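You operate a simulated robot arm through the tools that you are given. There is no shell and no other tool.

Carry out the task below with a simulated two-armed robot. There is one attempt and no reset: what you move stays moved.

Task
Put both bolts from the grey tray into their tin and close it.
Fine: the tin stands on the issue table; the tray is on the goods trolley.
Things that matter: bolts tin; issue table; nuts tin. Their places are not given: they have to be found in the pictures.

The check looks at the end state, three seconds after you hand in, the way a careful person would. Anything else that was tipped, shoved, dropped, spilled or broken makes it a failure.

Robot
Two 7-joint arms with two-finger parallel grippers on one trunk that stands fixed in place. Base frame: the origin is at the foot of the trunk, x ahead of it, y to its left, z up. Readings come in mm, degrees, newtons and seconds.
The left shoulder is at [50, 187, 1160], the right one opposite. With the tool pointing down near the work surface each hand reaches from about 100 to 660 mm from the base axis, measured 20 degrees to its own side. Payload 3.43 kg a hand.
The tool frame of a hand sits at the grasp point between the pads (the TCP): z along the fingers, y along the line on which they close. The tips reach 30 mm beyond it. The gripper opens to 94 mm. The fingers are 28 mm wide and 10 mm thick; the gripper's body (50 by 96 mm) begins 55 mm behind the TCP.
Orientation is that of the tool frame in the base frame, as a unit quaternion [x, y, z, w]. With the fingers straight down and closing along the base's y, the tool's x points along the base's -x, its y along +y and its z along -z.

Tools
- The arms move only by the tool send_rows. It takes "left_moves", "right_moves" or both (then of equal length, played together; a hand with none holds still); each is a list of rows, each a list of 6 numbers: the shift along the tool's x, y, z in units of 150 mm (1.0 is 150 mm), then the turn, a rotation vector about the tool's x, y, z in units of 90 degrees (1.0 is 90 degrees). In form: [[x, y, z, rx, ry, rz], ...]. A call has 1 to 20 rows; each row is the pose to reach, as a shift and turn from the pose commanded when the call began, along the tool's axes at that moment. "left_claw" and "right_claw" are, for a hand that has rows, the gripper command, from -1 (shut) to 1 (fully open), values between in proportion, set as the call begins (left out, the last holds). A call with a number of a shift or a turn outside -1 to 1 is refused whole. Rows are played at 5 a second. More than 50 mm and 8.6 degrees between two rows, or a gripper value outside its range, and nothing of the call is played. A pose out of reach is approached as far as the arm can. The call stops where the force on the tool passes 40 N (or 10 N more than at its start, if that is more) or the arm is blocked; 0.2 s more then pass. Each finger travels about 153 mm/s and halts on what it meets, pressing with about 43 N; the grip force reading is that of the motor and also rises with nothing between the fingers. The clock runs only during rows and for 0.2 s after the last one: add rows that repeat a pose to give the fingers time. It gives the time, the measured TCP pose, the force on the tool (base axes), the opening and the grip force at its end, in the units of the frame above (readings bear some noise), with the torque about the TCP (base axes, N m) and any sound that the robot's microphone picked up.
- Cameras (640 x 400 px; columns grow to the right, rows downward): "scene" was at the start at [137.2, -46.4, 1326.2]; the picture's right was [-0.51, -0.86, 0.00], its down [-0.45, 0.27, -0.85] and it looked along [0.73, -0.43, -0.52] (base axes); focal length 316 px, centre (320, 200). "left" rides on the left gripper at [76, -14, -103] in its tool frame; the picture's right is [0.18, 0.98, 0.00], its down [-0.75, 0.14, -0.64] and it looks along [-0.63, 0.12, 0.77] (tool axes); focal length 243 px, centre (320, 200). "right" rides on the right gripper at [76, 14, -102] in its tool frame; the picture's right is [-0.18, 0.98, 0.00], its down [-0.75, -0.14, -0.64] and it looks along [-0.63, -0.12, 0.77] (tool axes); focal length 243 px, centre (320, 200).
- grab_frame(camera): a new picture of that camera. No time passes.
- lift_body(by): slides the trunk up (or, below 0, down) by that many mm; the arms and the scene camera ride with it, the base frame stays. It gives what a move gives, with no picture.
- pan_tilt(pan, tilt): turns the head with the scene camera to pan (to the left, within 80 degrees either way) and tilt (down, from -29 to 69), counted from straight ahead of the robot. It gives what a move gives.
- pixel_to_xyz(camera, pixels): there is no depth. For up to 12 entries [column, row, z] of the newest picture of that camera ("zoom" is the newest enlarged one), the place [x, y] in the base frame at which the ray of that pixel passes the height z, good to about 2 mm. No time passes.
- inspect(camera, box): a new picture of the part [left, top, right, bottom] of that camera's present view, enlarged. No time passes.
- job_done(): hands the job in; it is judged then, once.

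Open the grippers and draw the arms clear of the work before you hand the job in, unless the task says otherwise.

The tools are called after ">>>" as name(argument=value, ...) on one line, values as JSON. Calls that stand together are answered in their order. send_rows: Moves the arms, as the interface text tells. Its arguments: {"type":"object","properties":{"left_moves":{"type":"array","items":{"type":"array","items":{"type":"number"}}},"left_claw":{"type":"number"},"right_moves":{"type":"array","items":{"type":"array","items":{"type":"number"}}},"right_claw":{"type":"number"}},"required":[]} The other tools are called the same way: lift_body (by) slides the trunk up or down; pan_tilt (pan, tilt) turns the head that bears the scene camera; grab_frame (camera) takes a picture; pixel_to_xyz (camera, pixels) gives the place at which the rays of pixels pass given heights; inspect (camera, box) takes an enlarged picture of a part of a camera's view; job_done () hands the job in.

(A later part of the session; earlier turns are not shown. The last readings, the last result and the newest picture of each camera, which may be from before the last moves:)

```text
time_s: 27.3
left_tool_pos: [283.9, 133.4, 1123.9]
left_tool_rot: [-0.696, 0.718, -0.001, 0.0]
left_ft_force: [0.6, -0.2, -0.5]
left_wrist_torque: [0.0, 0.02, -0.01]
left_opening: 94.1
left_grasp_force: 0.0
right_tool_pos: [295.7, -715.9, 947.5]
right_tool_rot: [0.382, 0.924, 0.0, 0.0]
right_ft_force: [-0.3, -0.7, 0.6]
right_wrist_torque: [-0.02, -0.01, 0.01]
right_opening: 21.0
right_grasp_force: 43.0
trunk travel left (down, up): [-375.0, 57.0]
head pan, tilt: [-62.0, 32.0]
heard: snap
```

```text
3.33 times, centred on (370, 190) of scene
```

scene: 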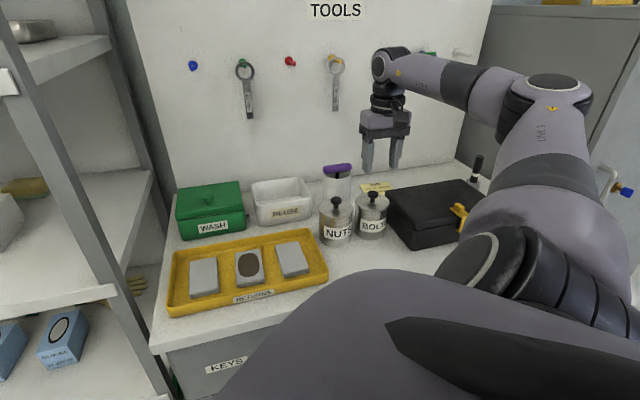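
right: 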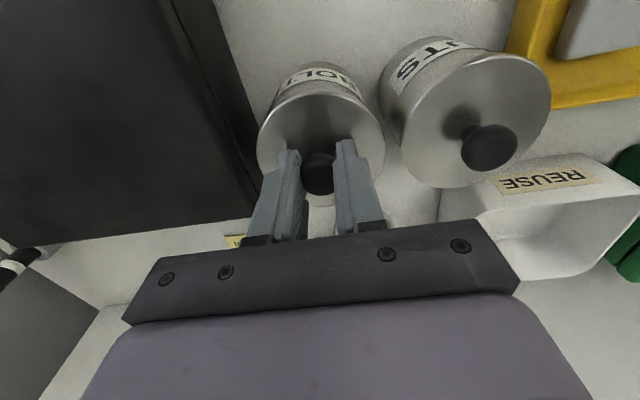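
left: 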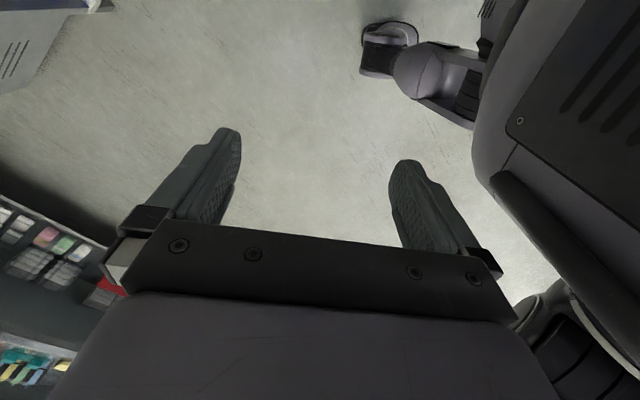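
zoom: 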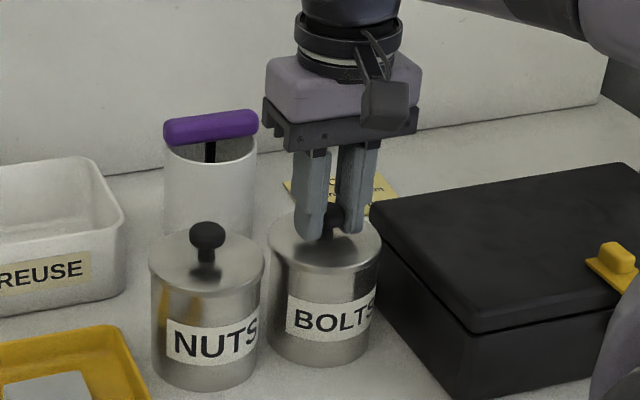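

The knob is gripped (opening 21 mm, 43 N), with a "snap" heard. I'll lift gently by 15 mm and look whether only the lid comes up.

>>> send_rows(right_moves=[[0, 0, -0.02, 0, 0, 0], [0, 0, -0.04, 0, 0, 0], [0, 0, -0.06, 0, 0, 0], [0, 0, -0.08, 0, 0, 0], [0, 0, -0.1, 0, 0, 0]])

>>> grab_frame(camera="right")

>>> inspect(camera="scene", box=[310, 130, 430, 250])

```text
time_s: 28.5
left_tool_pos: [282.5, 132.1, 1122.6]
left_tool_rot: [-0.696, 0.718, 0.0, 0.0]
left_ft_force: [0.3, 0.0, -0.4]
left_wrist_torque: [0.04, -0.01, -0.03]
left_opening: 94.0
left_grasp_force: 0.1
right_tool_pos: [294.6, -717.0, 960.8]
right_tool_rot: [0.381, 0.925, 0.0, 0.0]
right_ft_force: [0.0, -0.9, -0.7]
right_wrist_torque: [0.03, -0.03, -0.02]
right_opening: 21.4
right_grasp_force: 42.9
trunk travel left (down, up): [-375.0, 57.0]
head pan, tilt: [-62.0, 32.0]
```

```text
taken
```

right: 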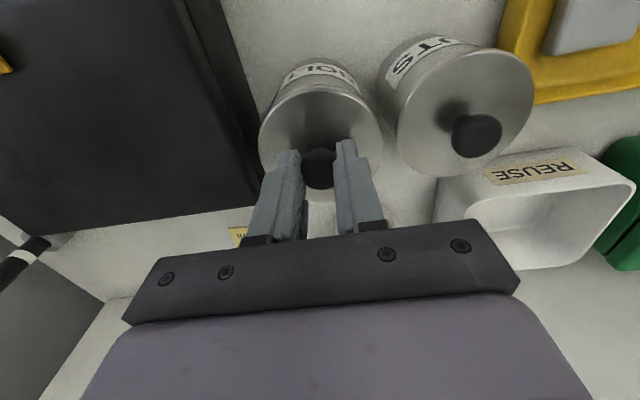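

```text
3.33 times, centred on (370, 190) of scene
```

zoom: 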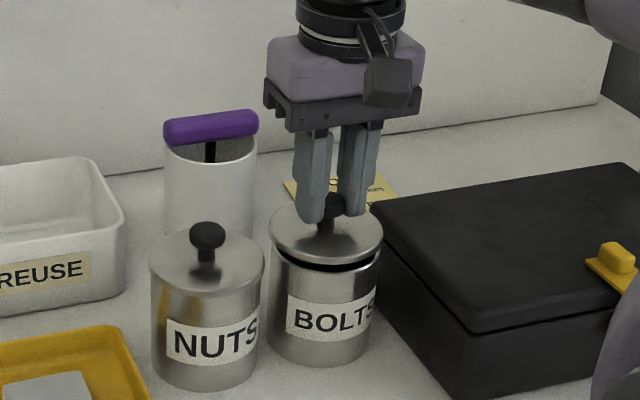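

Only the lid lifts off and the tin stays put. I'll raise it to z≈1000 and carry it to the free table spot in front of the tin, about (248,−602).

>>> send_rows(right_moves=[[0, 0, -0.1, 0, 0, 0], [0, 0, -0.2, 0, 0, 0], [0, 0, -0.27, 0, 0, 0], [0.15, 0.06, -0.27, 0, 0, 0], [0.3, 0.13, -0.27, 0, 0, 0], [0.45, 0.2, -0.27, 0, 0, 0], [0.6, 0.26, -0.27, 0, 0, 0], [0.76, 0.325, -0.27, 0, 0, 0], [0.76, 0.325, -0.27, 0, 0, 0]])

>>> grab_frame(camera="right")

>>> grab_frame(camera="scene")

```text
time_s: 30.5
left_tool_pos: [283.8, 131.7, 1123.1]
left_tool_rot: [-0.696, 0.718, 0.0, 0.0]
left_ft_force: [0.2, -0.1, -0.5]
left_wrist_torque: [0.02, 0.01, 0.02]
left_opening: 93.9
left_grasp_force: 0.0
right_tool_pos: [247.7, -603.6, 1002.5]
right_tool_rot: [0.381, 0.924, 0.0, 0.0]
right_ft_force: [-0.1, 0.0, -0.6]
right_wrist_torque: [0.0, -0.01, -0.02]
right_opening: 21.2
right_grasp_force: 42.9
trunk travel left (down, up): [-375.0, 57.0]
head pan, tilt: [-62.0, 32.0]
```

```text
taken
```

right: 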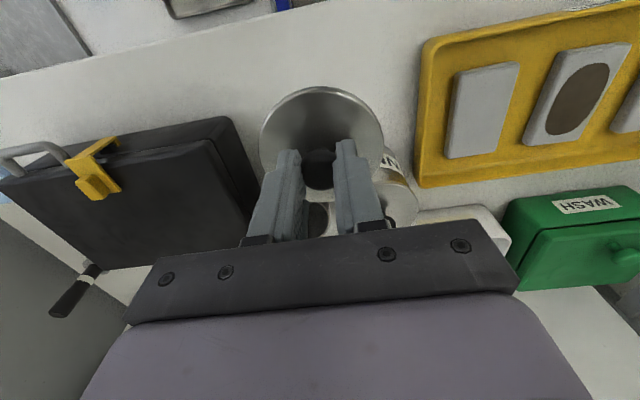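

```text
taken
```

scene: 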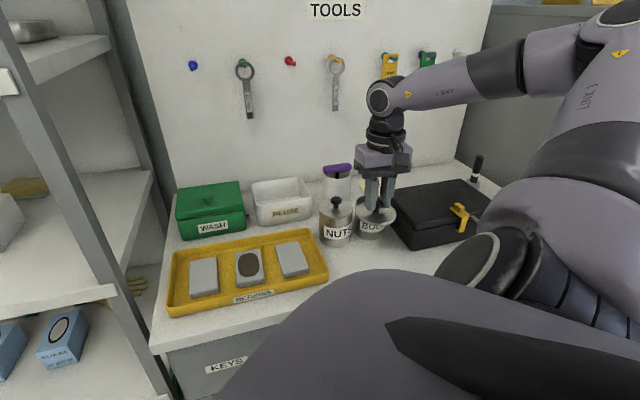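

I'll check the clear spot with rays: RETURNS tray corners (418,186),(428,42) and case corner (232,118), and the table's front edge.

>>> pixel_to_xyz(camera="right", pixels=[[418, 186, 850], [428, 42, 850], [232, 118, 830], [232, 118, 890], [262, 215, 830], [150, 38, 828], [300, 8, 828]])

>>> inspect(camera="scene", box=[310, 130, 430, 270])

```text
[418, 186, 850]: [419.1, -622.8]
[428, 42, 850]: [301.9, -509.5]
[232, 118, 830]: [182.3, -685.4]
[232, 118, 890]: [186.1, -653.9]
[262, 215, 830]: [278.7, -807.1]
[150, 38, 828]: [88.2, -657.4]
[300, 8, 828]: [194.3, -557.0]
```

```text
2.86 times, centred on (370, 200) of scene
```

zoom: 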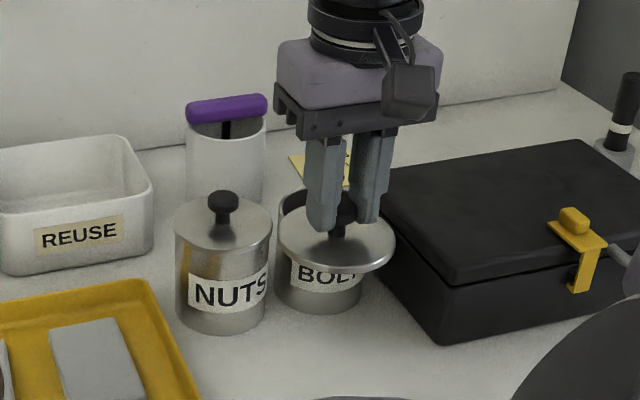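

The spot is clear by ~40+ mm on each side. Lowering the lid to TCP z≈892 first.

>>> send_rows(right_moves=[[0, 0, 0.15, 0, 0, 0], [0, 0, 0.3, 0, 0, 0], [0, 0, 0.45, 0, 0, 0], [0, 0, 0.6, 0, 0, 0], [0, 0, 0.7, 0, 0, 0], [0, 0, 0.735, 0, 0, 0], [0, 0, 0.735, 0, 0, 0]])

>>> inspect(camera="scene", box=[310, 150, 430, 270])

>>> grab_frame(camera="right")

```text
time_s: 32.1
left_tool_pos: [283.4, 131.7, 1121.1]
left_tool_rot: [-0.696, 0.718, 0.0, 0.0]
left_ft_force: [0.9, 1.1, -0.5]
left_wrist_torque: [0.03, -0.01, -0.01]
left_opening: 94.0
left_grasp_force: 0.0
right_tool_pos: [249.0, -604.1, 891.4]
right_tool_rot: [0.382, 0.924, -0.001, 0.0]
right_ft_force: [0.8, 0.0, 0.0]
right_wrist_torque: [0.02, 0.02, 0.0]
right_opening: 21.3
right_grasp_force: 43.0
trunk travel left (down, up): [-375.0, 57.0]
head pan, tilt: [-62.0, 32.0]
```

```text
3.33 times, centred on (370, 210) of scene
```

zoom: 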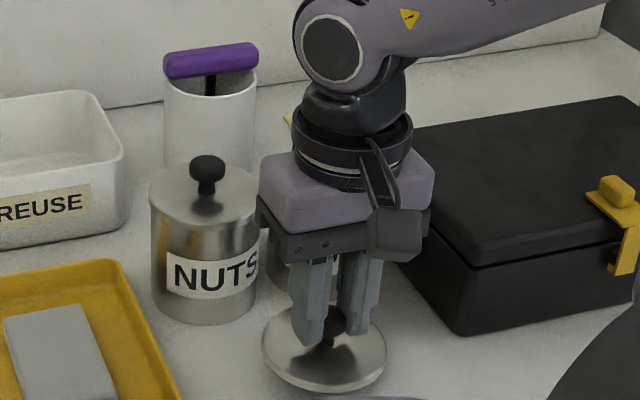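

```text
taken
```

right: 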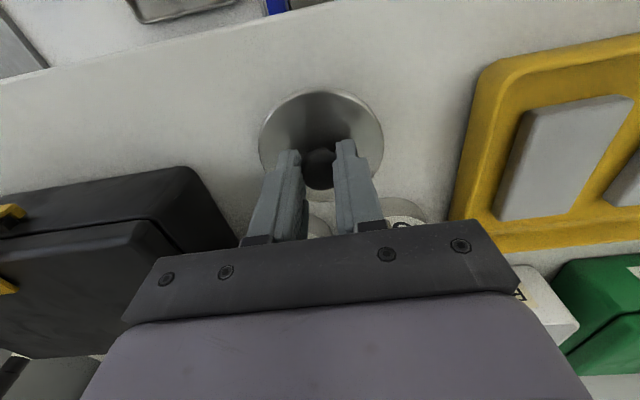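

No contact yet (force ≈0). Lowering a further 12 mm in small steps.

>>> send_rows(right_moves=[[0, 0, 0.02, 0, 0, 0], [0, 0, 0.04, 0, 0, 0], [0, 0, 0.06, 0, 0, 0], [0, 0, 0.08, 0, 0, 0], [0, 0, 0.08, 0, 0, 0]])

>>> inspect(camera="scene", box=[310, 170, 430, 270])

```text
time_s: 33.3
left_tool_pos: [282.9, 132.9, 1121.8]
left_tool_rot: [-0.696, 0.718, 0.0, -0.001]
left_ft_force: [-0.2, -1.1, 0.5]
left_wrist_torque: [0.0, 0.0, 0.05]
left_opening: 93.9
left_grasp_force: 0.1
right_tool_pos: [249.1, -603.1, 881.0]
right_tool_rot: [0.381, 0.924, 0.0, 0.0]
right_ft_force: [-0.5, 0.8, -0.8]
right_wrist_torque: [-0.04, -0.03, -0.02]
right_opening: 21.5
right_grasp_force: 43.1
trunk travel left (down, up): [-375.0, 57.0]
head pan, tilt: [-62.0, 32.0]
```

```text
4.00 times, centred on (370, 220) of scene
```

zoom: 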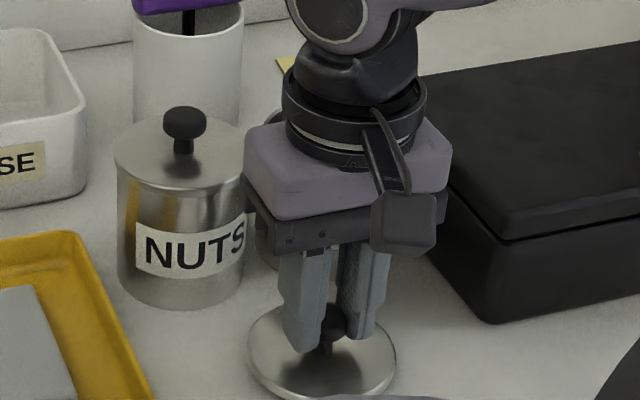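

Still free. Going down in 1 mm rows, 5 mm.

>>> send_rows(right_moves=[[0, 0, 0.007, 0, 0, 0], [0, 0, 0.014, 0, 0, 0], [0, 0, 0.021, 0, 0, 0], [0, 0, 0.028, 0, 0, 0], [0, 0, 0.034, 0, 0, 0]])

```text
time_s: 34.5
left_tool_pos: [282.4, 132.9, 1122.5]
left_tool_rot: [-0.696, 0.718, 0.0, 0.0]
left_ft_force: [-0.4, -0.2, 0.2]
left_wrist_torque: [0.0, -0.03, 0.0]
left_opening: 94.0
left_grasp_force: 0.1
right_tool_pos: [248.2, -602.9, 875.3]
right_tool_rot: [0.381, 0.924, 0.0, 0.0]
right_ft_force: [0.1, -0.2, -0.5]
right_wrist_torque: [0.0, 0.0, 0.0]
right_opening: 21.2
right_grasp_force: 43.4
trunk travel left (down, up): [-375.0, 57.0]
head pan, tilt: [-62.0, 32.0]
```

No contact yet at z 875. Another 5 mm in 1 mm rows.

>>> send_rows(right_moves=[[0, 0, 0.007, 0, 0, 0], [0, 0, 0.014, 0, 0, 0], [0, 0, 0.021, 0, 0, 0], [0, 0, 0.028, 0, 0, 0], [0, 0, 0.034, 0, 0, 0]])

>>> inspect(camera="scene", box=[310, 170, 430, 270])

>>> inspect(camera="right", box=[220, 70, 420, 200])

```text
time_s: 35.7
left_tool_pos: [283.2, 133.1, 1122.4]
left_tool_rot: [-0.696, 0.718, 0.0, 0.0]
left_ft_force: [0.5, -0.1, -0.3]
left_wrist_torque: [-0.01, -0.01, -0.04]
left_opening: 94.2
left_grasp_force: 0.0
right_tool_pos: [250.3, -601.5, 872.1]
right_tool_rot: [0.38, 0.925, -0.001, 0.002]
right_ft_force: [0.8, -0.7, 11.2]
right_wrist_torque: [0.08, -0.09, 0.01]
right_opening: 21.3
right_grasp_force: 42.7
trunk travel left (down, up): [-375.0, 57.0]
head pan, tilt: [-62.0, 32.0]
```

```text
4.00 times, centred on (370, 220) of scene
```

zoom: 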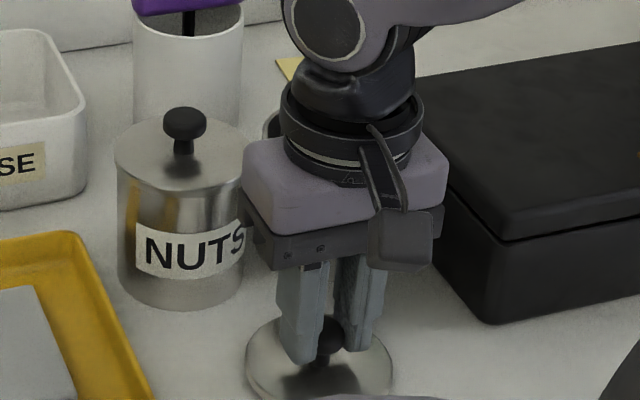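

```text
3.08 times, centred on (320, 135) of right
```

zoom: 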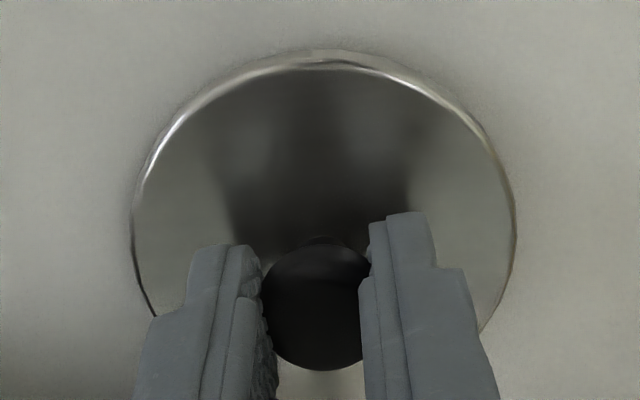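

Contact: 11 N up at z 872, so the lid sits on the table. I'll relax by 2 mm and then open the fingers to ~55 mm.

>>> send_rows(right_moves=[[0, 0, -0.007, 0, 0, 0], [0, 0, -0.011, 0, 0, 0], [0, 0, -0.011, 0, 0, 0]])

>>> send_rows(right_moves=[[0, 0, 0, 0, 0, 0], [0, 0, 0, 0, 0, 0], [0, 0, 0, 0, 0, 0]], right_claw=0.15)

>>> inspect(camera="right", box=[220, 70, 420, 200])

```text
time_s: 36.5
left_tool_pos: [283.3, 132.9, 1122.6]
left_tool_rot: [-0.696, 0.718, 0.0, 0.0]
left_ft_force: [-0.6, -0.7, 0.5]
left_wrist_torque: [0.03, 0.0, 0.0]
left_opening: 93.8
left_grasp_force: 0.1
right_tool_pos: [248.5, -600.6, 872.3]
right_tool_rot: [0.382, 0.924, 0.0, -0.001]
right_ft_force: [0.1, -0.8, 2.2]
right_wrist_torque: [-0.07, -0.01, -0.05]
right_opening: 21.2
right_grasp_force: 42.7
trunk travel left (down, up): [-375.0, 57.0]
head pan, tilt: [-62.0, 32.0]
```

```text
time_s: 37.3
left_tool_pos: [283.6, 131.8, 1123.0]
left_tool_rot: [-0.695, 0.719, -0.001, -0.001]
left_ft_force: [0.1, -0.1, -0.1]
left_wrist_torque: [0.0, 0.01, 0.01]
left_opening: 94.5
left_grasp_force: 0.0
right_tool_pos: [247.8, -601.2, 872.6]
right_tool_rot: [0.381, 0.924, 0.0, -0.001]
right_ft_force: [0.4, 0.0, 0.6]
right_wrist_torque: [0.02, 0.0, 0.03]
right_opening: 53.9
right_grasp_force: 0.0
trunk travel left (down, up): [-375.0, 57.0]
head pan, tilt: [-62.0, 32.0]
```

```text
3.08 times, centred on (320, 135) of right
```

zoom: 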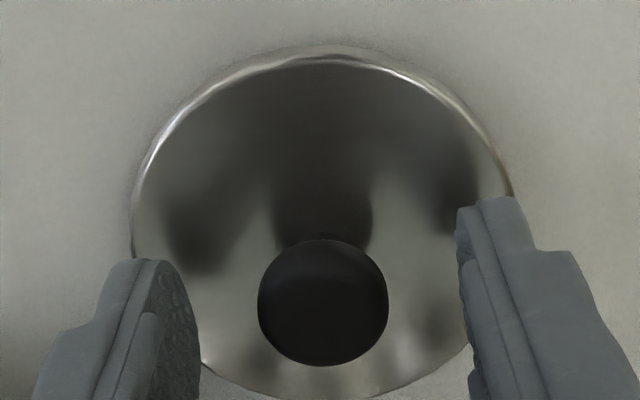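

The lid rests flat on the table with the knob free (hand at (248,−601,872.5)). I'll rise straight up 135 mm and look.

>>> send_rows(right_moves=[[0, 0, -0.1, 0, 0, 0], [0, 0, -0.3, 0, 0, 0], [0, 0, -0.5, 0, 0, 0], [0, 0, -0.7, 0, 0, 0], [0, 0, -0.9, 0, 0, 0], [0, 0, -0.9, 0, 0, 0]])

>>> grab_frame(camera="right")

>>> grab_frame(camera="scene")

>>> inspect(camera="scene", box=[310, 160, 430, 280])

```text
time_s: 38.7
left_tool_pos: [283.7, 131.8, 1122.8]
left_tool_rot: [-0.696, 0.718, 0.0, 0.0]
left_ft_force: [1.0, -0.2, -0.1]
left_wrist_torque: [0.02, -0.02, 0.0]
left_opening: 93.9
left_grasp_force: 0.1
right_tool_pos: [248.4, -602.4, 1007.6]
right_tool_rot: [0.382, 0.924, 0.0, 0.0]
right_ft_force: [-0.9, -1.4, -0.2]
right_wrist_torque: [0.01, 0.01, 0.02]
right_opening: 54.4
right_grasp_force: 0.0
trunk travel left (down, up): [-375.0, 57.0]
head pan, tilt: [-62.0, 32.0]
```

```text
taken
```

right: 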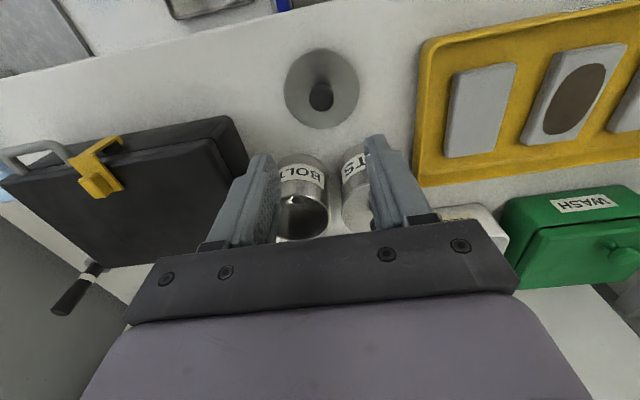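

```text
taken
```

scene: 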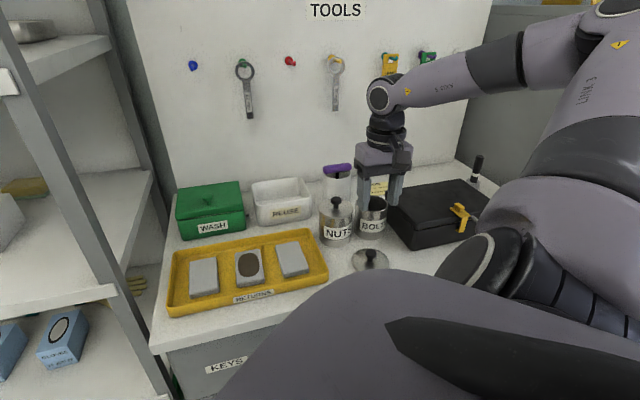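

```text
3.33 times, centred on (370, 220) of scene
```

zoom: 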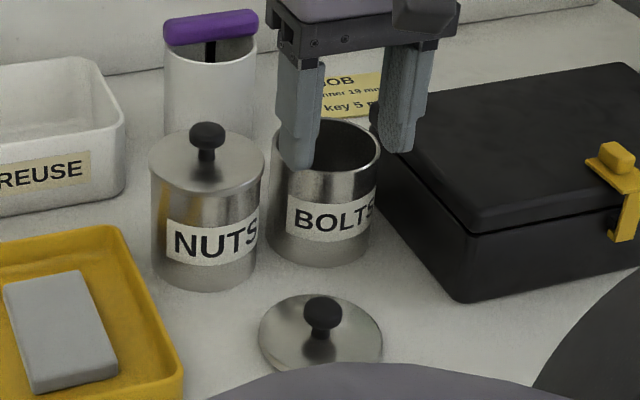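

The tin is open and the lid sits safely in front of it. Now I'll move the right hand at z≈1008 off the table toward above the trolley tray, in two stages.

>>> send_rows(right_moves=[[0.2, -0.05, 0, 0, 0, 0], [0.4, -0.12, 0, 0, 0, 0], [0.6, -0.25, 0, 0, 0, 0], [0.7, -0.45, 0, 0, 0, 0], [0.75, -0.6, 0, 0, 0, 0], [0.75, -0.6, 0, 0, 0, 0]])

>>> pan_tilt(pan=-80, tilt=30)

>>> grab_frame(camera="scene")

>>> grab_frame(camera="right")

```text
time_s: 40.1
left_tool_pos: [284.2, 132.1, 1123.1]
left_tool_rot: [-0.696, 0.718, 0.0, 0.0]
left_ft_force: [-0.6, 0.7, -0.9]
left_wrist_torque: [-0.02, 0.04, 0.01]
left_opening: 94.1
left_grasp_force: 0.1
right_tool_pos: [102.1, -585.2, 1003.4]
right_tool_rot: [0.381, 0.924, -0.001, 0.0]
right_ft_force: [-0.1, 0.5, 0.6]
right_wrist_torque: [0.01, -0.02, -0.03]
right_opening: 54.1
right_grasp_force: 0.0
trunk travel left (down, up): [-375.0, 57.0]
head pan, tilt: [-62.0, 32.0]
```

```text
time_s: 40.9
left_tool_pos: [283.2, 131.8, 1122.2]
left_tool_rot: [-0.696, 0.718, 0.001, 0.0]
left_ft_force: [0.0, 0.0, 0.5]
left_wrist_torque: [0.04, -0.05, 0.03]
left_opening: 94.1
left_grasp_force: 0.1
right_tool_pos: [102.8, -586.1, 1004.2]
right_tool_rot: [0.381, 0.924, 0.0, -0.001]
right_ft_force: [-0.7, -0.1, 0.2]
right_wrist_torque: [0.01, 0.01, -0.01]
right_opening: 54.2
right_grasp_force: 0.0
trunk travel left (down, up): [-375.0, 57.0]
head pan, tilt: [-80.0, 30.0]
```

```text
taken
```

scene: 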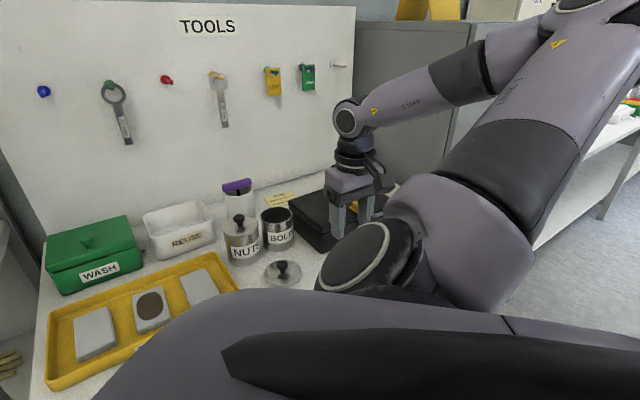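

```text
taken
```

right: 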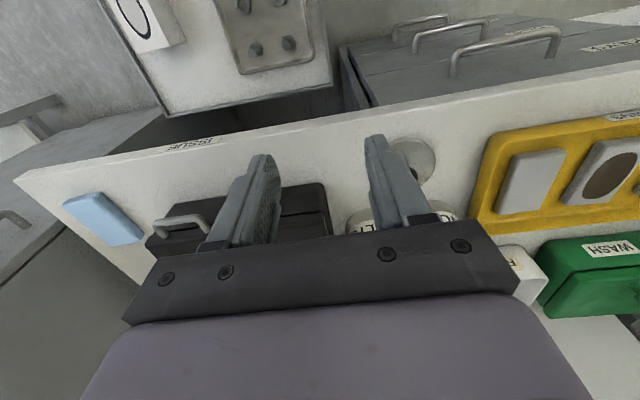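

The table edge carries an "ISSUE" label – this is the issue table. The tray is visible at (270,35). I continue to above the tray at (0,−607).

>>> send_rows(right_moves=[[0.1, -0.15, 0, 0, 0, 0], [0.2, -0.3, 0, 0, 0, 0], [0.3, -0.45, 0, 0, 0, 0], [0.384, -0.578, 0, 0, 0, 0], [0.384, -0.578, 0, 0, 0, 0]])

>>> grab_frame(camera="right")

>>> grab_frame(camera="scene")

```text
time_s: 42.1
left_tool_pos: [283.6, 132.9, 1122.6]
left_tool_rot: [-0.695, 0.719, 0.0, 0.0]
left_ft_force: [-0.3, -0.6, 0.6]
left_wrist_torque: [0.02, -0.01, 0.0]
left_opening: 94.2
left_grasp_force: 0.0
right_tool_pos: [22.4, -607.3, 1009.1]
right_tool_rot: [0.381, 0.924, 0.0, -0.001]
right_ft_force: [-0.2, 0.7, -0.2]
right_wrist_torque: [0.03, -0.02, 0.0]
right_opening: 54.2
right_grasp_force: 0.0
right hand out of reach, approached as far as the arm can: row 4, 5
trunk travel left (down, up): [-375.0, 57.0]
head pan, tilt: [-80.0, 30.0]
```

```text
taken
```

right: 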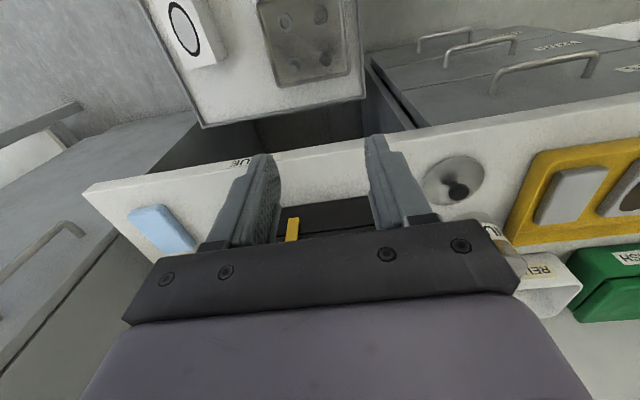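

```text
taken
```

scene: 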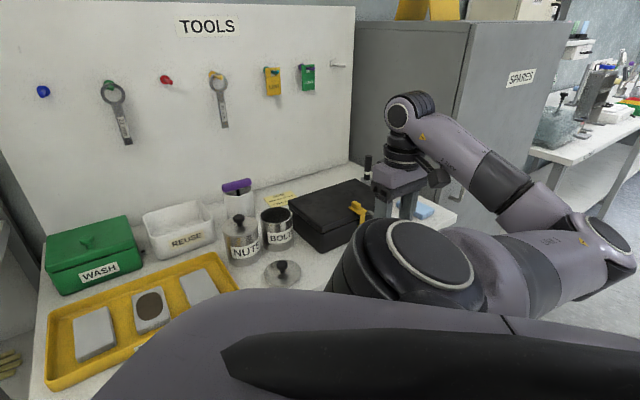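

The arm hit a limit at x≈22 with this yaw. The natural yaw for a hand straight out to the side is 45° further round, so I'll turn the hand +45° about its axis here and see whether that frees it.

>>> send_rows(right_moves=[[0, 0, 0, 0, 0, 0.09], [0, 0, 0, 0, 0, 0.18], [0, 0, 0, 0, 0, 0.27], [0, 0, 0, 0, 0, 0.36], [0, 0, 0, 0, 0, 0.45], [0, 0, 0, 0, 0, 0.5], [0, 0, 0, 0, 0, 0.5]])

>>> grab_frame(camera="right")

>>> grab_frame(camera="scene")

```text
time_s: 43.7
left_tool_pos: [284.2, 131.5, 1123.0]
left_tool_rot: [-0.696, 0.718, 0.0, 0.0]
left_ft_force: [-0.5, -0.2, -0.4]
left_wrist_torque: [0.0, 0.0, 0.0]
left_opening: 94.2
left_grasp_force: 0.1
right_tool_pos: [21.6, -608.5, 1007.8]
right_tool_rot: [0.706, 0.708, 0.0, -0.001]
right_ft_force: [0.1, 0.1, 0.7]
right_wrist_torque: [-0.02, -0.02, 0.03]
right_opening: 54.1
right_grasp_force: 0.2
trunk travel left (down, up): [-375.0, 57.0]
head pan, tilt: [-80.0, 30.0]
```

```text
taken
```

right: 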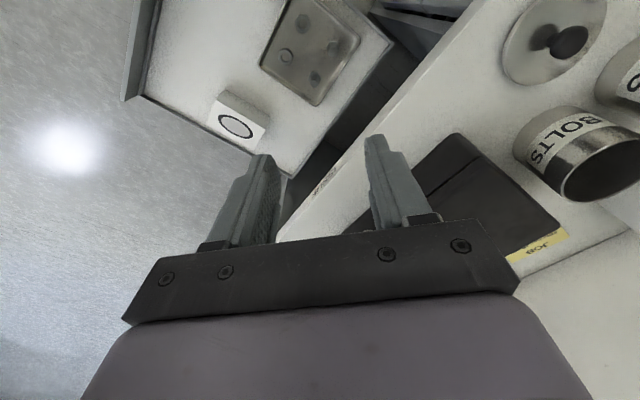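

```text
taken
```

scene: 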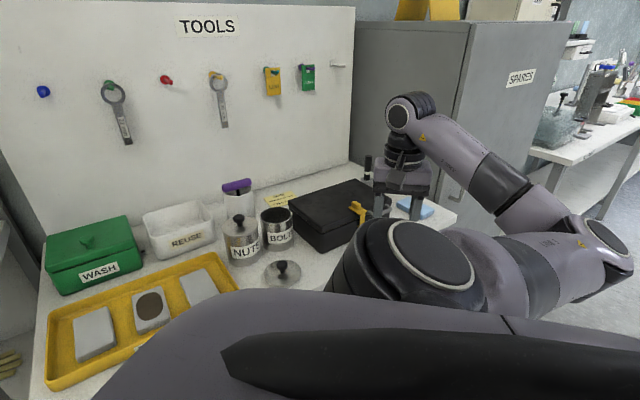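

No reach complaint now. I'll zoom on the tray from here to refine the heights and positions of the bolts.

>>> inspect(camera="right", box=[240, 0, 400, 130])

```text
3.08 times, centred on (320, 65) of right
```

zoom: 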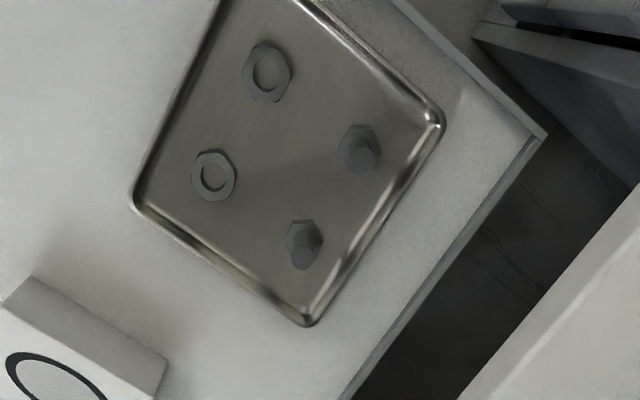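

Casting rays through tray corners and bolt tops/heads from this zoom.

>>> pixel_to_xyz(camera="zoom", pixels=[[443, 115, 520], [443, 115, 540], [308, 325, 520], [308, 325, 540], [132, 200, 520], [132, 200, 540], [366, 158, 540], [366, 158, 560], [309, 253, 540], [309, 253, 560], [358, 146, 530], [300, 239, 530]])

```text
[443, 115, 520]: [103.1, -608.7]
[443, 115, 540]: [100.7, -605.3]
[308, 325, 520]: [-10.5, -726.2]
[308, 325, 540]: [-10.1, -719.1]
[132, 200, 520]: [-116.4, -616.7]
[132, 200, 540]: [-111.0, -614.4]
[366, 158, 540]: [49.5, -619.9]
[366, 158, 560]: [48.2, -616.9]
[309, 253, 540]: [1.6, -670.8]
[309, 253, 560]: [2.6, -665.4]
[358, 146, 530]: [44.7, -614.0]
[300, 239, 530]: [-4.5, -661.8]
```

Triangulated: tray rim z≈523, bolt tops z≈555 at about (48,−618) and (1,−665), so the table edge is ~60 mm from each bolt axis. I'll lean the hand 17° (top toward the robot) for clearance from the table edge, and move it over bolt A.

>>> send_rows(right_moves=[[0, 0.05, 0, 0, -0.06, 0], [0.02, 0.1, 0, 0, -0.12, 0], [0.05, 0.17, 0, 0, -0.19, 0], [0.05, 0.17, 0, 0, -0.19, 0]])

>>> lift_body(by=-150)

>>> grab_frame(camera="right")

>>> grab_frame(camera="scene")

```text
time_s: 44.7
left_tool_pos: [283.8, 132.2, 1122.0]
left_tool_rot: [-0.696, 0.718, 0.0, 0.0]
left_ft_force: [0.0, 0.2, 0.6]
left_wrist_torque: [0.01, 0.01, 0.02]
left_opening: 93.8
left_grasp_force: 0.1
right_tool_pos: [52.3, -603.1, 1024.5]
right_tool_rot: [0.699, 0.7, -0.106, 0.105]
right_ft_force: [0.6, -0.8, -0.3]
right_wrist_torque: [0.04, 0.07, -0.03]
right_opening: 54.3
right_grasp_force: 0.0
right hand out of reach, approached as far as the arm can: row 1, 2, 3, 4
trunk travel left (down, up): [-375.0, 57.0]
head pan, tilt: [-80.0, 30.0]
```

```text
time_s: 46.5
left_tool_pos: [282.6, 133.0, 972.9]
left_tool_rot: [-0.696, 0.718, 0.0, 0.0]
left_ft_force: [0.9, 0.2, -0.3]
left_wrist_torque: [-0.01, 0.0, 0.03]
left_opening: 93.9
left_grasp_force: 0.0
right_tool_pos: [51.7, -603.6, 875.1]
right_tool_rot: [0.698, 0.701, -0.104, 0.104]
right_ft_force: [0.1, 0.1, -1.1]
right_wrist_torque: [0.0, 0.04, 0.01]
right_opening: 54.1
right_grasp_force: 0.1
trunk travel left (down, up): [-225.0, 207.0]
head pan, tilt: [-80.0, 30.0]
```

```text
taken
```

right: 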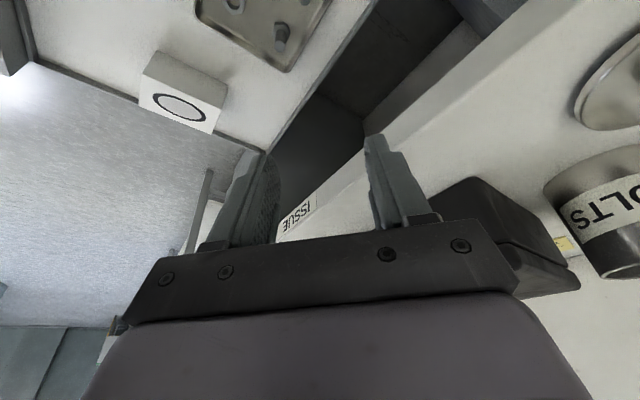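

```text
taken
```

scene: 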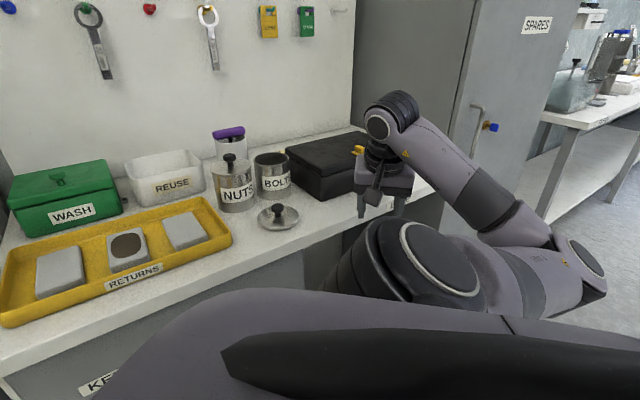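

After the 150 mm trunk drop the hand is at (52,−604,875), over the gap between table edge and trolley; the bolts show at (282,35) and (235,3). I'll go straight down 150 mm and check reach.

>>> send_rows(right_moves=[[0.06, 0, 0.2, 0, 0, 0], [0.12, 0, 0.4, 0, 0, 0], [0.18, 0, 0.6, 0, 0, 0], [0.24, 0, 0.8, 0, 0, 0], [0.29, 0, 0.957, 0, 0, 0], [0.29, 0, 0.957, 0, 0, 0]], right_claw=-0.1)

>>> grab_frame(camera="right")

>>> grab_frame(camera="scene")

```text
time_s: 47.6
left_tool_pos: [282.8, 133.4, 972.9]
left_tool_rot: [-0.696, 0.718, -0.002, -0.001]
left_ft_force: [-0.1, 0.2, 0.4]
left_wrist_torque: [-0.03, -0.03, 0.0]
left_opening: 93.9
left_grasp_force: 0.2
right_tool_pos: [120.0, -592.4, 754.4]
right_tool_rot: [0.733, 0.661, -0.025, 0.159]
right_ft_force: [-14.3, 14.5, 13.2]
right_wrist_torque: [-0.88, -1.41, 0.48]
right_opening: 39.8
right_grasp_force: 0.0
right hand out of reach, approached as far as the arm can: row 1, 2, 3
trunk travel left (down, up): [-225.0, 207.0]
head pan, tilt: [-80.0, 30.0]
stopped in row 5 (right hand): the force on the tool passed its limit at 81 N (the readings are from after the stop); the commanded pose is now the measured one
```

```text
taken
```

right: 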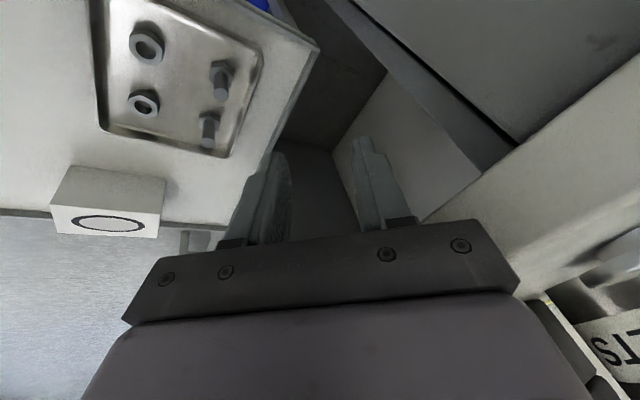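

```text
taken
```

scene: 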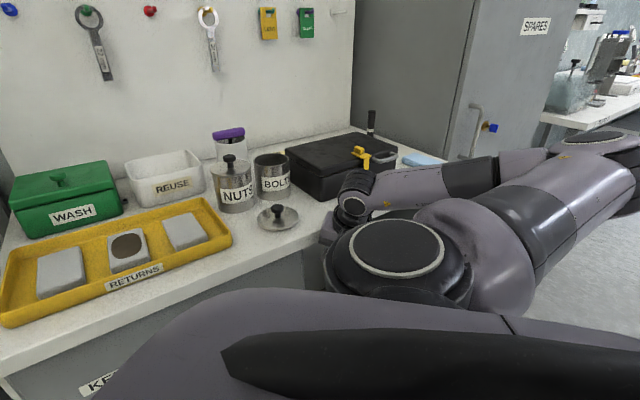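

The arm strayed toward the table while passing an unreachable zone, and the hand is touching the table edge (force about (−14,14,13)). Objects on the table look undisturbed. I'll back away from the edge (direction −x,+y) and slightly up.

>>> send_rows(right_moves=[[0.04, -0.05, -0.02, 0, 0, 0], [0.08, -0.1, -0.04, 0, 0, 0], [0.158, -0.2, -0.083, 0, 0, 0], [0.158, -0.2, -0.083, 0, 0, 0]])

>>> grab_frame(camera="right")

>>> grab_frame(camera="scene")

```text
time_s: 48.6
left_tool_pos: [284.0, 132.0, 972.0]
left_tool_rot: [-0.696, 0.718, 0.0, 0.001]
left_ft_force: [0.0, -0.2, -0.5]
left_wrist_torque: [0.01, -0.02, 0.03]
left_opening: 94.1
left_grasp_force: 0.2
right_tool_pos: [93.1, -566.9, 751.6]
right_tool_rot: [0.733, 0.661, -0.025, 0.158]
right_ft_force: [-0.7, -0.1, 0.2]
right_wrist_torque: [-0.02, 0.02, 0.03]
right_opening: 42.1
right_grasp_force: 0.0
trunk travel left (down, up): [-225.0, 207.0]
head pan, tilt: [-80.0, 30.0]
```

```text
taken
```

right: 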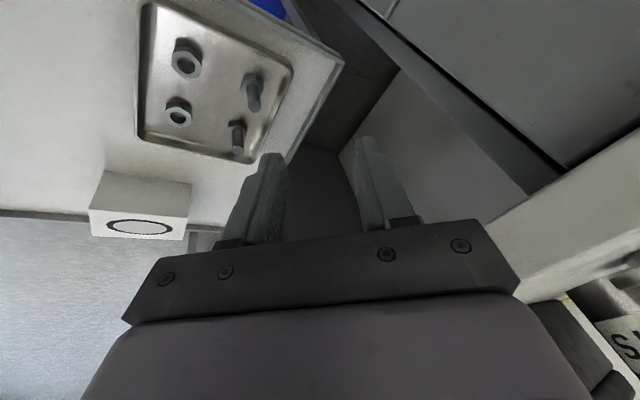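

```text
taken
```

scene: 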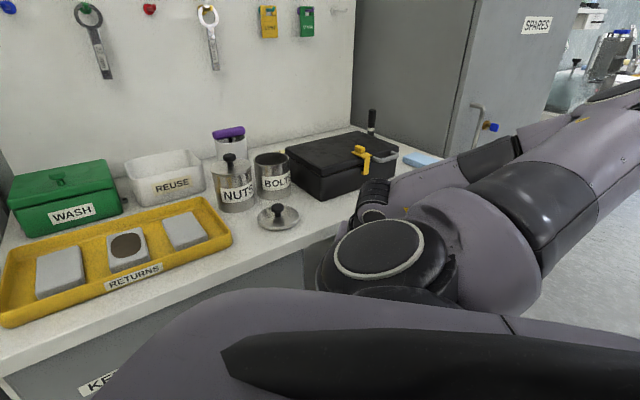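

Clear of the table now, nuts and bolts still upright, table items unmoved. I'll restore the hand's orientation (17° lean, yaw straight out) while moving in small steps to about (45,−590,740), checking reach.

>>> send_rows(right_moves=[[-0.04, -0.08, 0.015, 0.027, -0.005, -0.021], [-0.08, -0.16, 0.03, 0.055, -0.01, -0.042], [-0.12, -0.24, 0.045, 0.082, -0.016, -0.063], [-0.167, -0.317, 0.061, 0.109, -0.021, -0.085], [-0.167, -0.317, 0.061, 0.109, -0.021, -0.085]])

>>> grab_frame(camera="right")

>>> grab_frame(camera="scene")

```text
time_s: 49.8
left_tool_pos: [282.7, 132.8, 972.0]
left_tool_rot: [-0.695, 0.719, 0.001, 0.0]
left_ft_force: [0.4, 0.7, -0.1]
left_wrist_torque: [0.01, 0.0, 0.0]
left_opening: 94.1
left_grasp_force: 0.2
right_tool_pos: [45.2, -590.2, 739.2]
right_tool_rot: [0.697, 0.702, -0.104, 0.104]
right_ft_force: [0.1, 0.4, 0.1]
right_wrist_torque: [0.01, 0.01, 0.0]
right_opening: 42.3
right_grasp_force: 0.0
trunk travel left (down, up): [-225.0, 207.0]
head pan, tilt: [-80.0, 30.0]
```

```text
taken
```

right: 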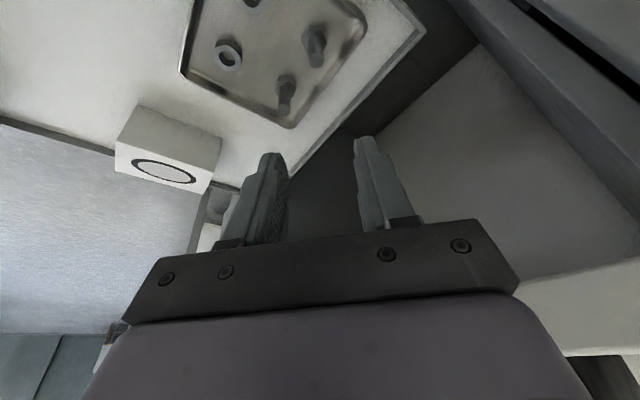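

```text
taken
```

scene: 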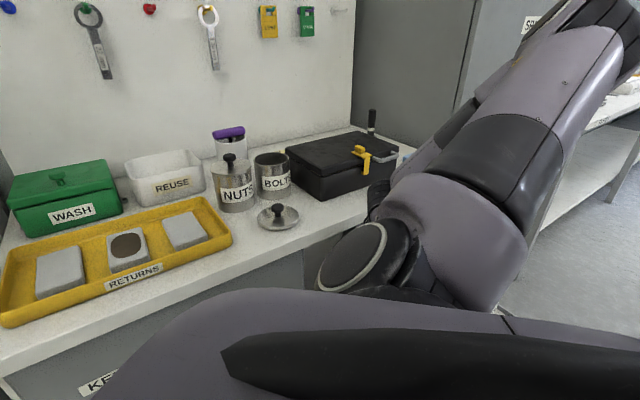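

Reached cleanly, with the elbow now up. Zooming on the tray from here to refine the bolt positions.

>>> inspect(camera="right", box=[170, 0, 400, 140])

```text
2.78 times, centred on (285, 70) of right
```

zoom: 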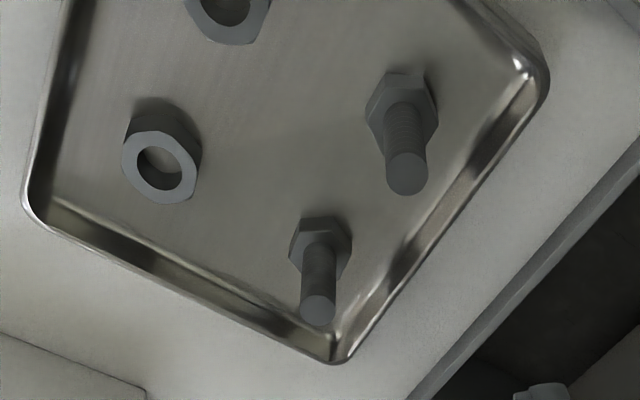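

Bolt A top at zoom (405,175), head ≈(402,105); bolt B top (319,310), head ≈(320,245). Casting rays.

>>> pixel_to_xyz(camera="zoom", pixels=[[405, 175, 545], [405, 175, 555], [405, 175, 565], [319, 310, 545], [319, 310, 555], [319, 310, 565], [402, 102, 515], [402, 102, 523], [320, 245, 515], [320, 245, 523], [540, 75, 523], [338, 355, 523]])

```text
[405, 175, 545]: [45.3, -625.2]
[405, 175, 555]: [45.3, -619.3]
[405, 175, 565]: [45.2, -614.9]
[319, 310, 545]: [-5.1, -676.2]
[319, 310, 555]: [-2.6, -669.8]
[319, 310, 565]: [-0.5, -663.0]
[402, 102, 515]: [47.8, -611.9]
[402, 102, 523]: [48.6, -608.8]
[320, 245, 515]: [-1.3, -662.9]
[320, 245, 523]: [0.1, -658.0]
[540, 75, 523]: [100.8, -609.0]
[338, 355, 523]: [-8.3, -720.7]
```

Bolt A axis ≈(47,−616.5), top z≈560; bolt B ≈(0,−665). I'll descend over bolt A to TCP ≈(47,−611,620).

>>> send_rows(right_moves=[[0.025, 0.003, 0.2, 0, 0, 0], [0.05, 0.006, 0.4, 0, 0, 0], [0.075, 0.009, 0.6, 0, 0, 0], [0.098, 0.011, 0.8, 0, 0, 0], [0.098, 0.011, 0.8, 0, 0, 0]])

>>> grab_frame(camera="right")

>>> grab_frame(camera="scene")

```text
time_s: 51.0
left_tool_pos: [283.1, 132.2, 973.6]
left_tool_rot: [-0.696, 0.718, 0.001, -0.001]
left_ft_force: [-0.9, -0.4, 0.5]
left_wrist_torque: [-0.01, -0.01, -0.02]
left_opening: 94.2
left_grasp_force: 0.1
right_tool_pos: [48.3, -610.0, 620.6]
right_tool_rot: [0.697, 0.701, -0.104, 0.104]
right_ft_force: [-0.2, 0.5, 0.2]
right_wrist_torque: [-0.01, -0.01, -0.01]
right_opening: 42.2
right_grasp_force: 0.0
trunk travel left (down, up): [-225.0, 207.0]
head pan, tilt: [-80.0, 30.0]
```

```text
taken
```

right: 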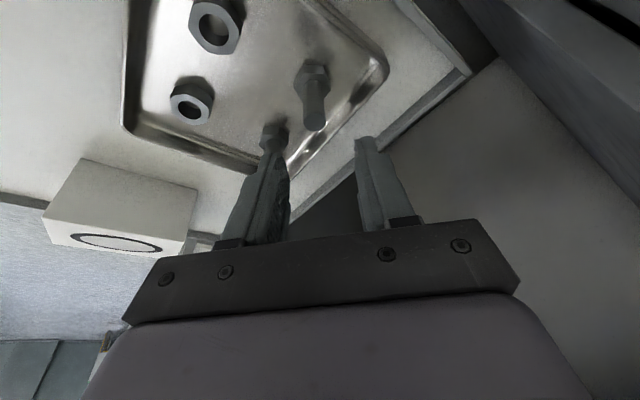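

```text
taken
```

scene: 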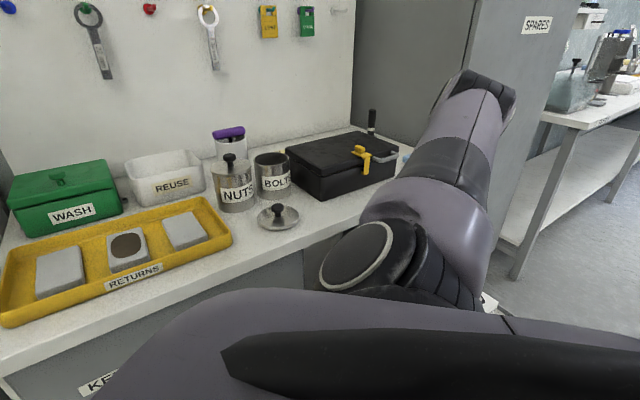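

Bolt A's tip shows between the fingers at (315,122). One more zoom for its exact offset before the final descent.

>>> inspect(camera="right", box=[240, 40, 400, 160])

>>> pixel_to_xyz(camera="right", pixels=[[315, 122, 555], [315, 122, 560], [315, 122, 565], [312, 78, 522], [312, 78, 515]])

```text
3.33 times, centred on (320, 100) of right
```

zoom: 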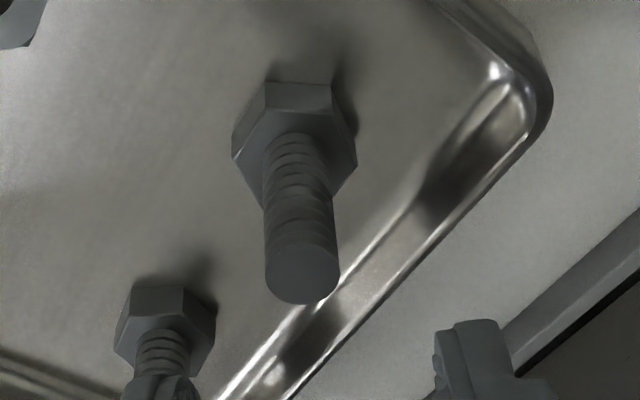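

```text
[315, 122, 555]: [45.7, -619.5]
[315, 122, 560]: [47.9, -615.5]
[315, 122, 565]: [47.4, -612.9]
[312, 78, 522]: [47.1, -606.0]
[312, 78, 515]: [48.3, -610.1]
```

Bolt A is centred within 2 mm. Descending 60 mm straight down to TCP z≈560 around its shaft.

>>> send_rows(right_moves=[[0.026, -0.005, 0.1, 0, 0, 0], [0.053, -0.01, 0.2, 0, 0, 0], [0.08, -0.01, 0.3, 0, 0, 0], [0.105, -0.01, 0.39, 0, 0, 0], [0.105, -0.01, 0.39, 0, 0, 0]])

>>> grab_frame(camera="right")

>>> inspect(camera="right", box=[230, 70, 410, 200])

```text
time_s: 52.2
left_tool_pos: [282.8, 132.2, 972.6]
left_tool_rot: [-0.696, 0.718, 0.001, 0.0]
left_ft_force: [-0.1, 0.2, -1.1]
left_wrist_torque: [0.0, -0.02, -0.03]
left_opening: 93.6
left_grasp_force: 0.0
right_tool_pos: [45.2, -610.9, 561.4]
right_tool_rot: [0.698, 0.701, -0.105, 0.104]
right_ft_force: [0.4, 0.1, 0.8]
right_wrist_torque: [-0.02, -0.02, -0.01]
right_opening: 42.1
right_grasp_force: 0.0
trunk travel left (down, up): [-225.0, 207.0]
head pan, tilt: [-80.0, 30.0]
```

```text
taken
```

right: 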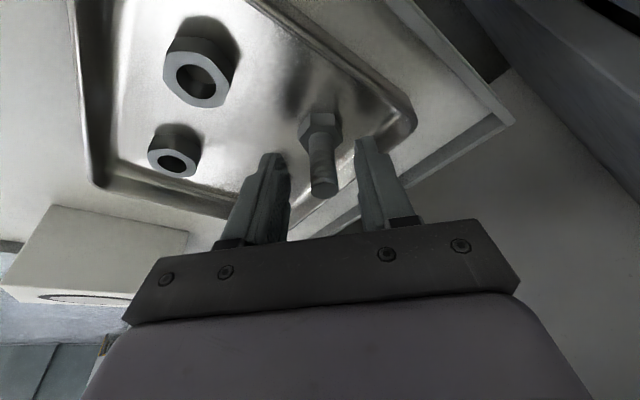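

```text
3.08 times, centred on (320, 135) of right
```

zoom: 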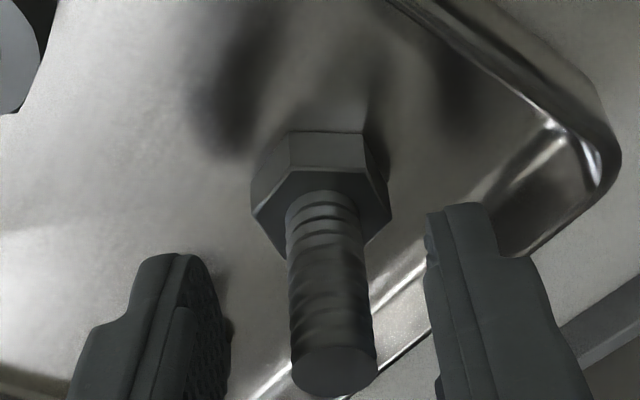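

The shaft is centred between the fingers, tips above the hex head. Closing the gripper.

>>> send_rows(right_moves=[[0, 0, 0, 0, 0, 0], [0, 0, 0, 0, 0, 0], [0, 0, 0, 0, 0, 0]], right_claw=-1)

>>> inspect(camera="right", box=[230, 70, 410, 200])

```text
time_s: 53.0
left_tool_pos: [283.2, 131.7, 972.2]
left_tool_rot: [-0.696, 0.718, 0.001, -0.001]
left_ft_force: [-0.1, -1.2, 0.5]
left_wrist_torque: [0.02, 0.0, -0.02]
left_opening: 94.1
left_grasp_force: 0.0
right_tool_pos: [44.5, -611.8, 560.9]
right_tool_rot: [0.697, 0.702, -0.103, 0.105]
right_ft_force: [-0.5, 0.5, 2.0]
right_wrist_torque: [-0.02, 0.08, -0.03]
right_opening: 14.0
right_grasp_force: 42.6
trunk travel left (down, up): [-225.0, 207.0]
head pan, tilt: [-80.0, 30.0]
```

```text
3.08 times, centred on (320, 135) of right
```

zoom: 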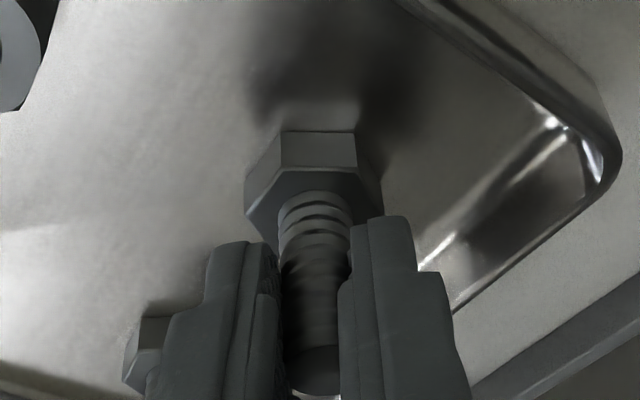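

Gripped (14 mm shaft, 43 N). Lifting 60 mm straight up and checking the hold.

>>> send_rows(right_moves=[[-0.02, 0, -0.064, 0, 0, 0], [-0.04, 0, -0.128, 0, 0, 0], [-0.077, 0, -0.255, 0, 0, 0], [-0.116, 0, -0.383, 0, 0, 0], [-0.116, 0, -0.383, 0, 0, 0]])

>>> grab_frame(camera="right")

```text
time_s: 54.2
left_tool_pos: [283.8, 132.6, 972.6]
left_tool_rot: [-0.696, 0.718, 0.001, 0.0]
left_ft_force: [-0.8, -0.6, 0.1]
left_wrist_torque: [0.03, 0.02, 0.01]
left_opening: 94.1
left_grasp_force: 0.1
right_tool_pos: [44.4, -612.3, 621.7]
right_tool_rot: [0.697, 0.701, -0.104, 0.106]
right_ft_force: [0.3, -0.3, -1.7]
right_wrist_torque: [0.0, -0.01, 0.01]
right_opening: 14.6
right_grasp_force: 43.4
trunk travel left (down, up): [-225.0, 207.0]
head pan, tilt: [-80.0, 30.0]
```

```text
taken
```

right: 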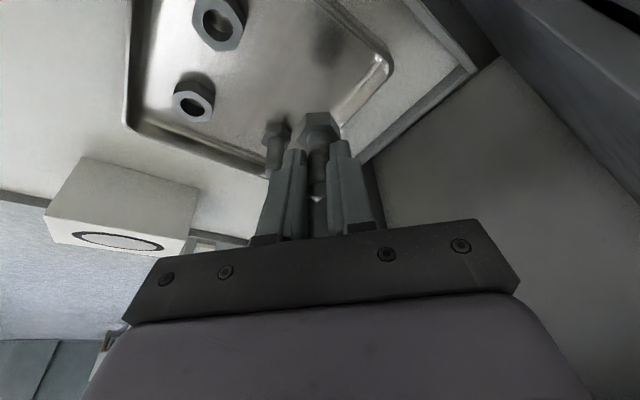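

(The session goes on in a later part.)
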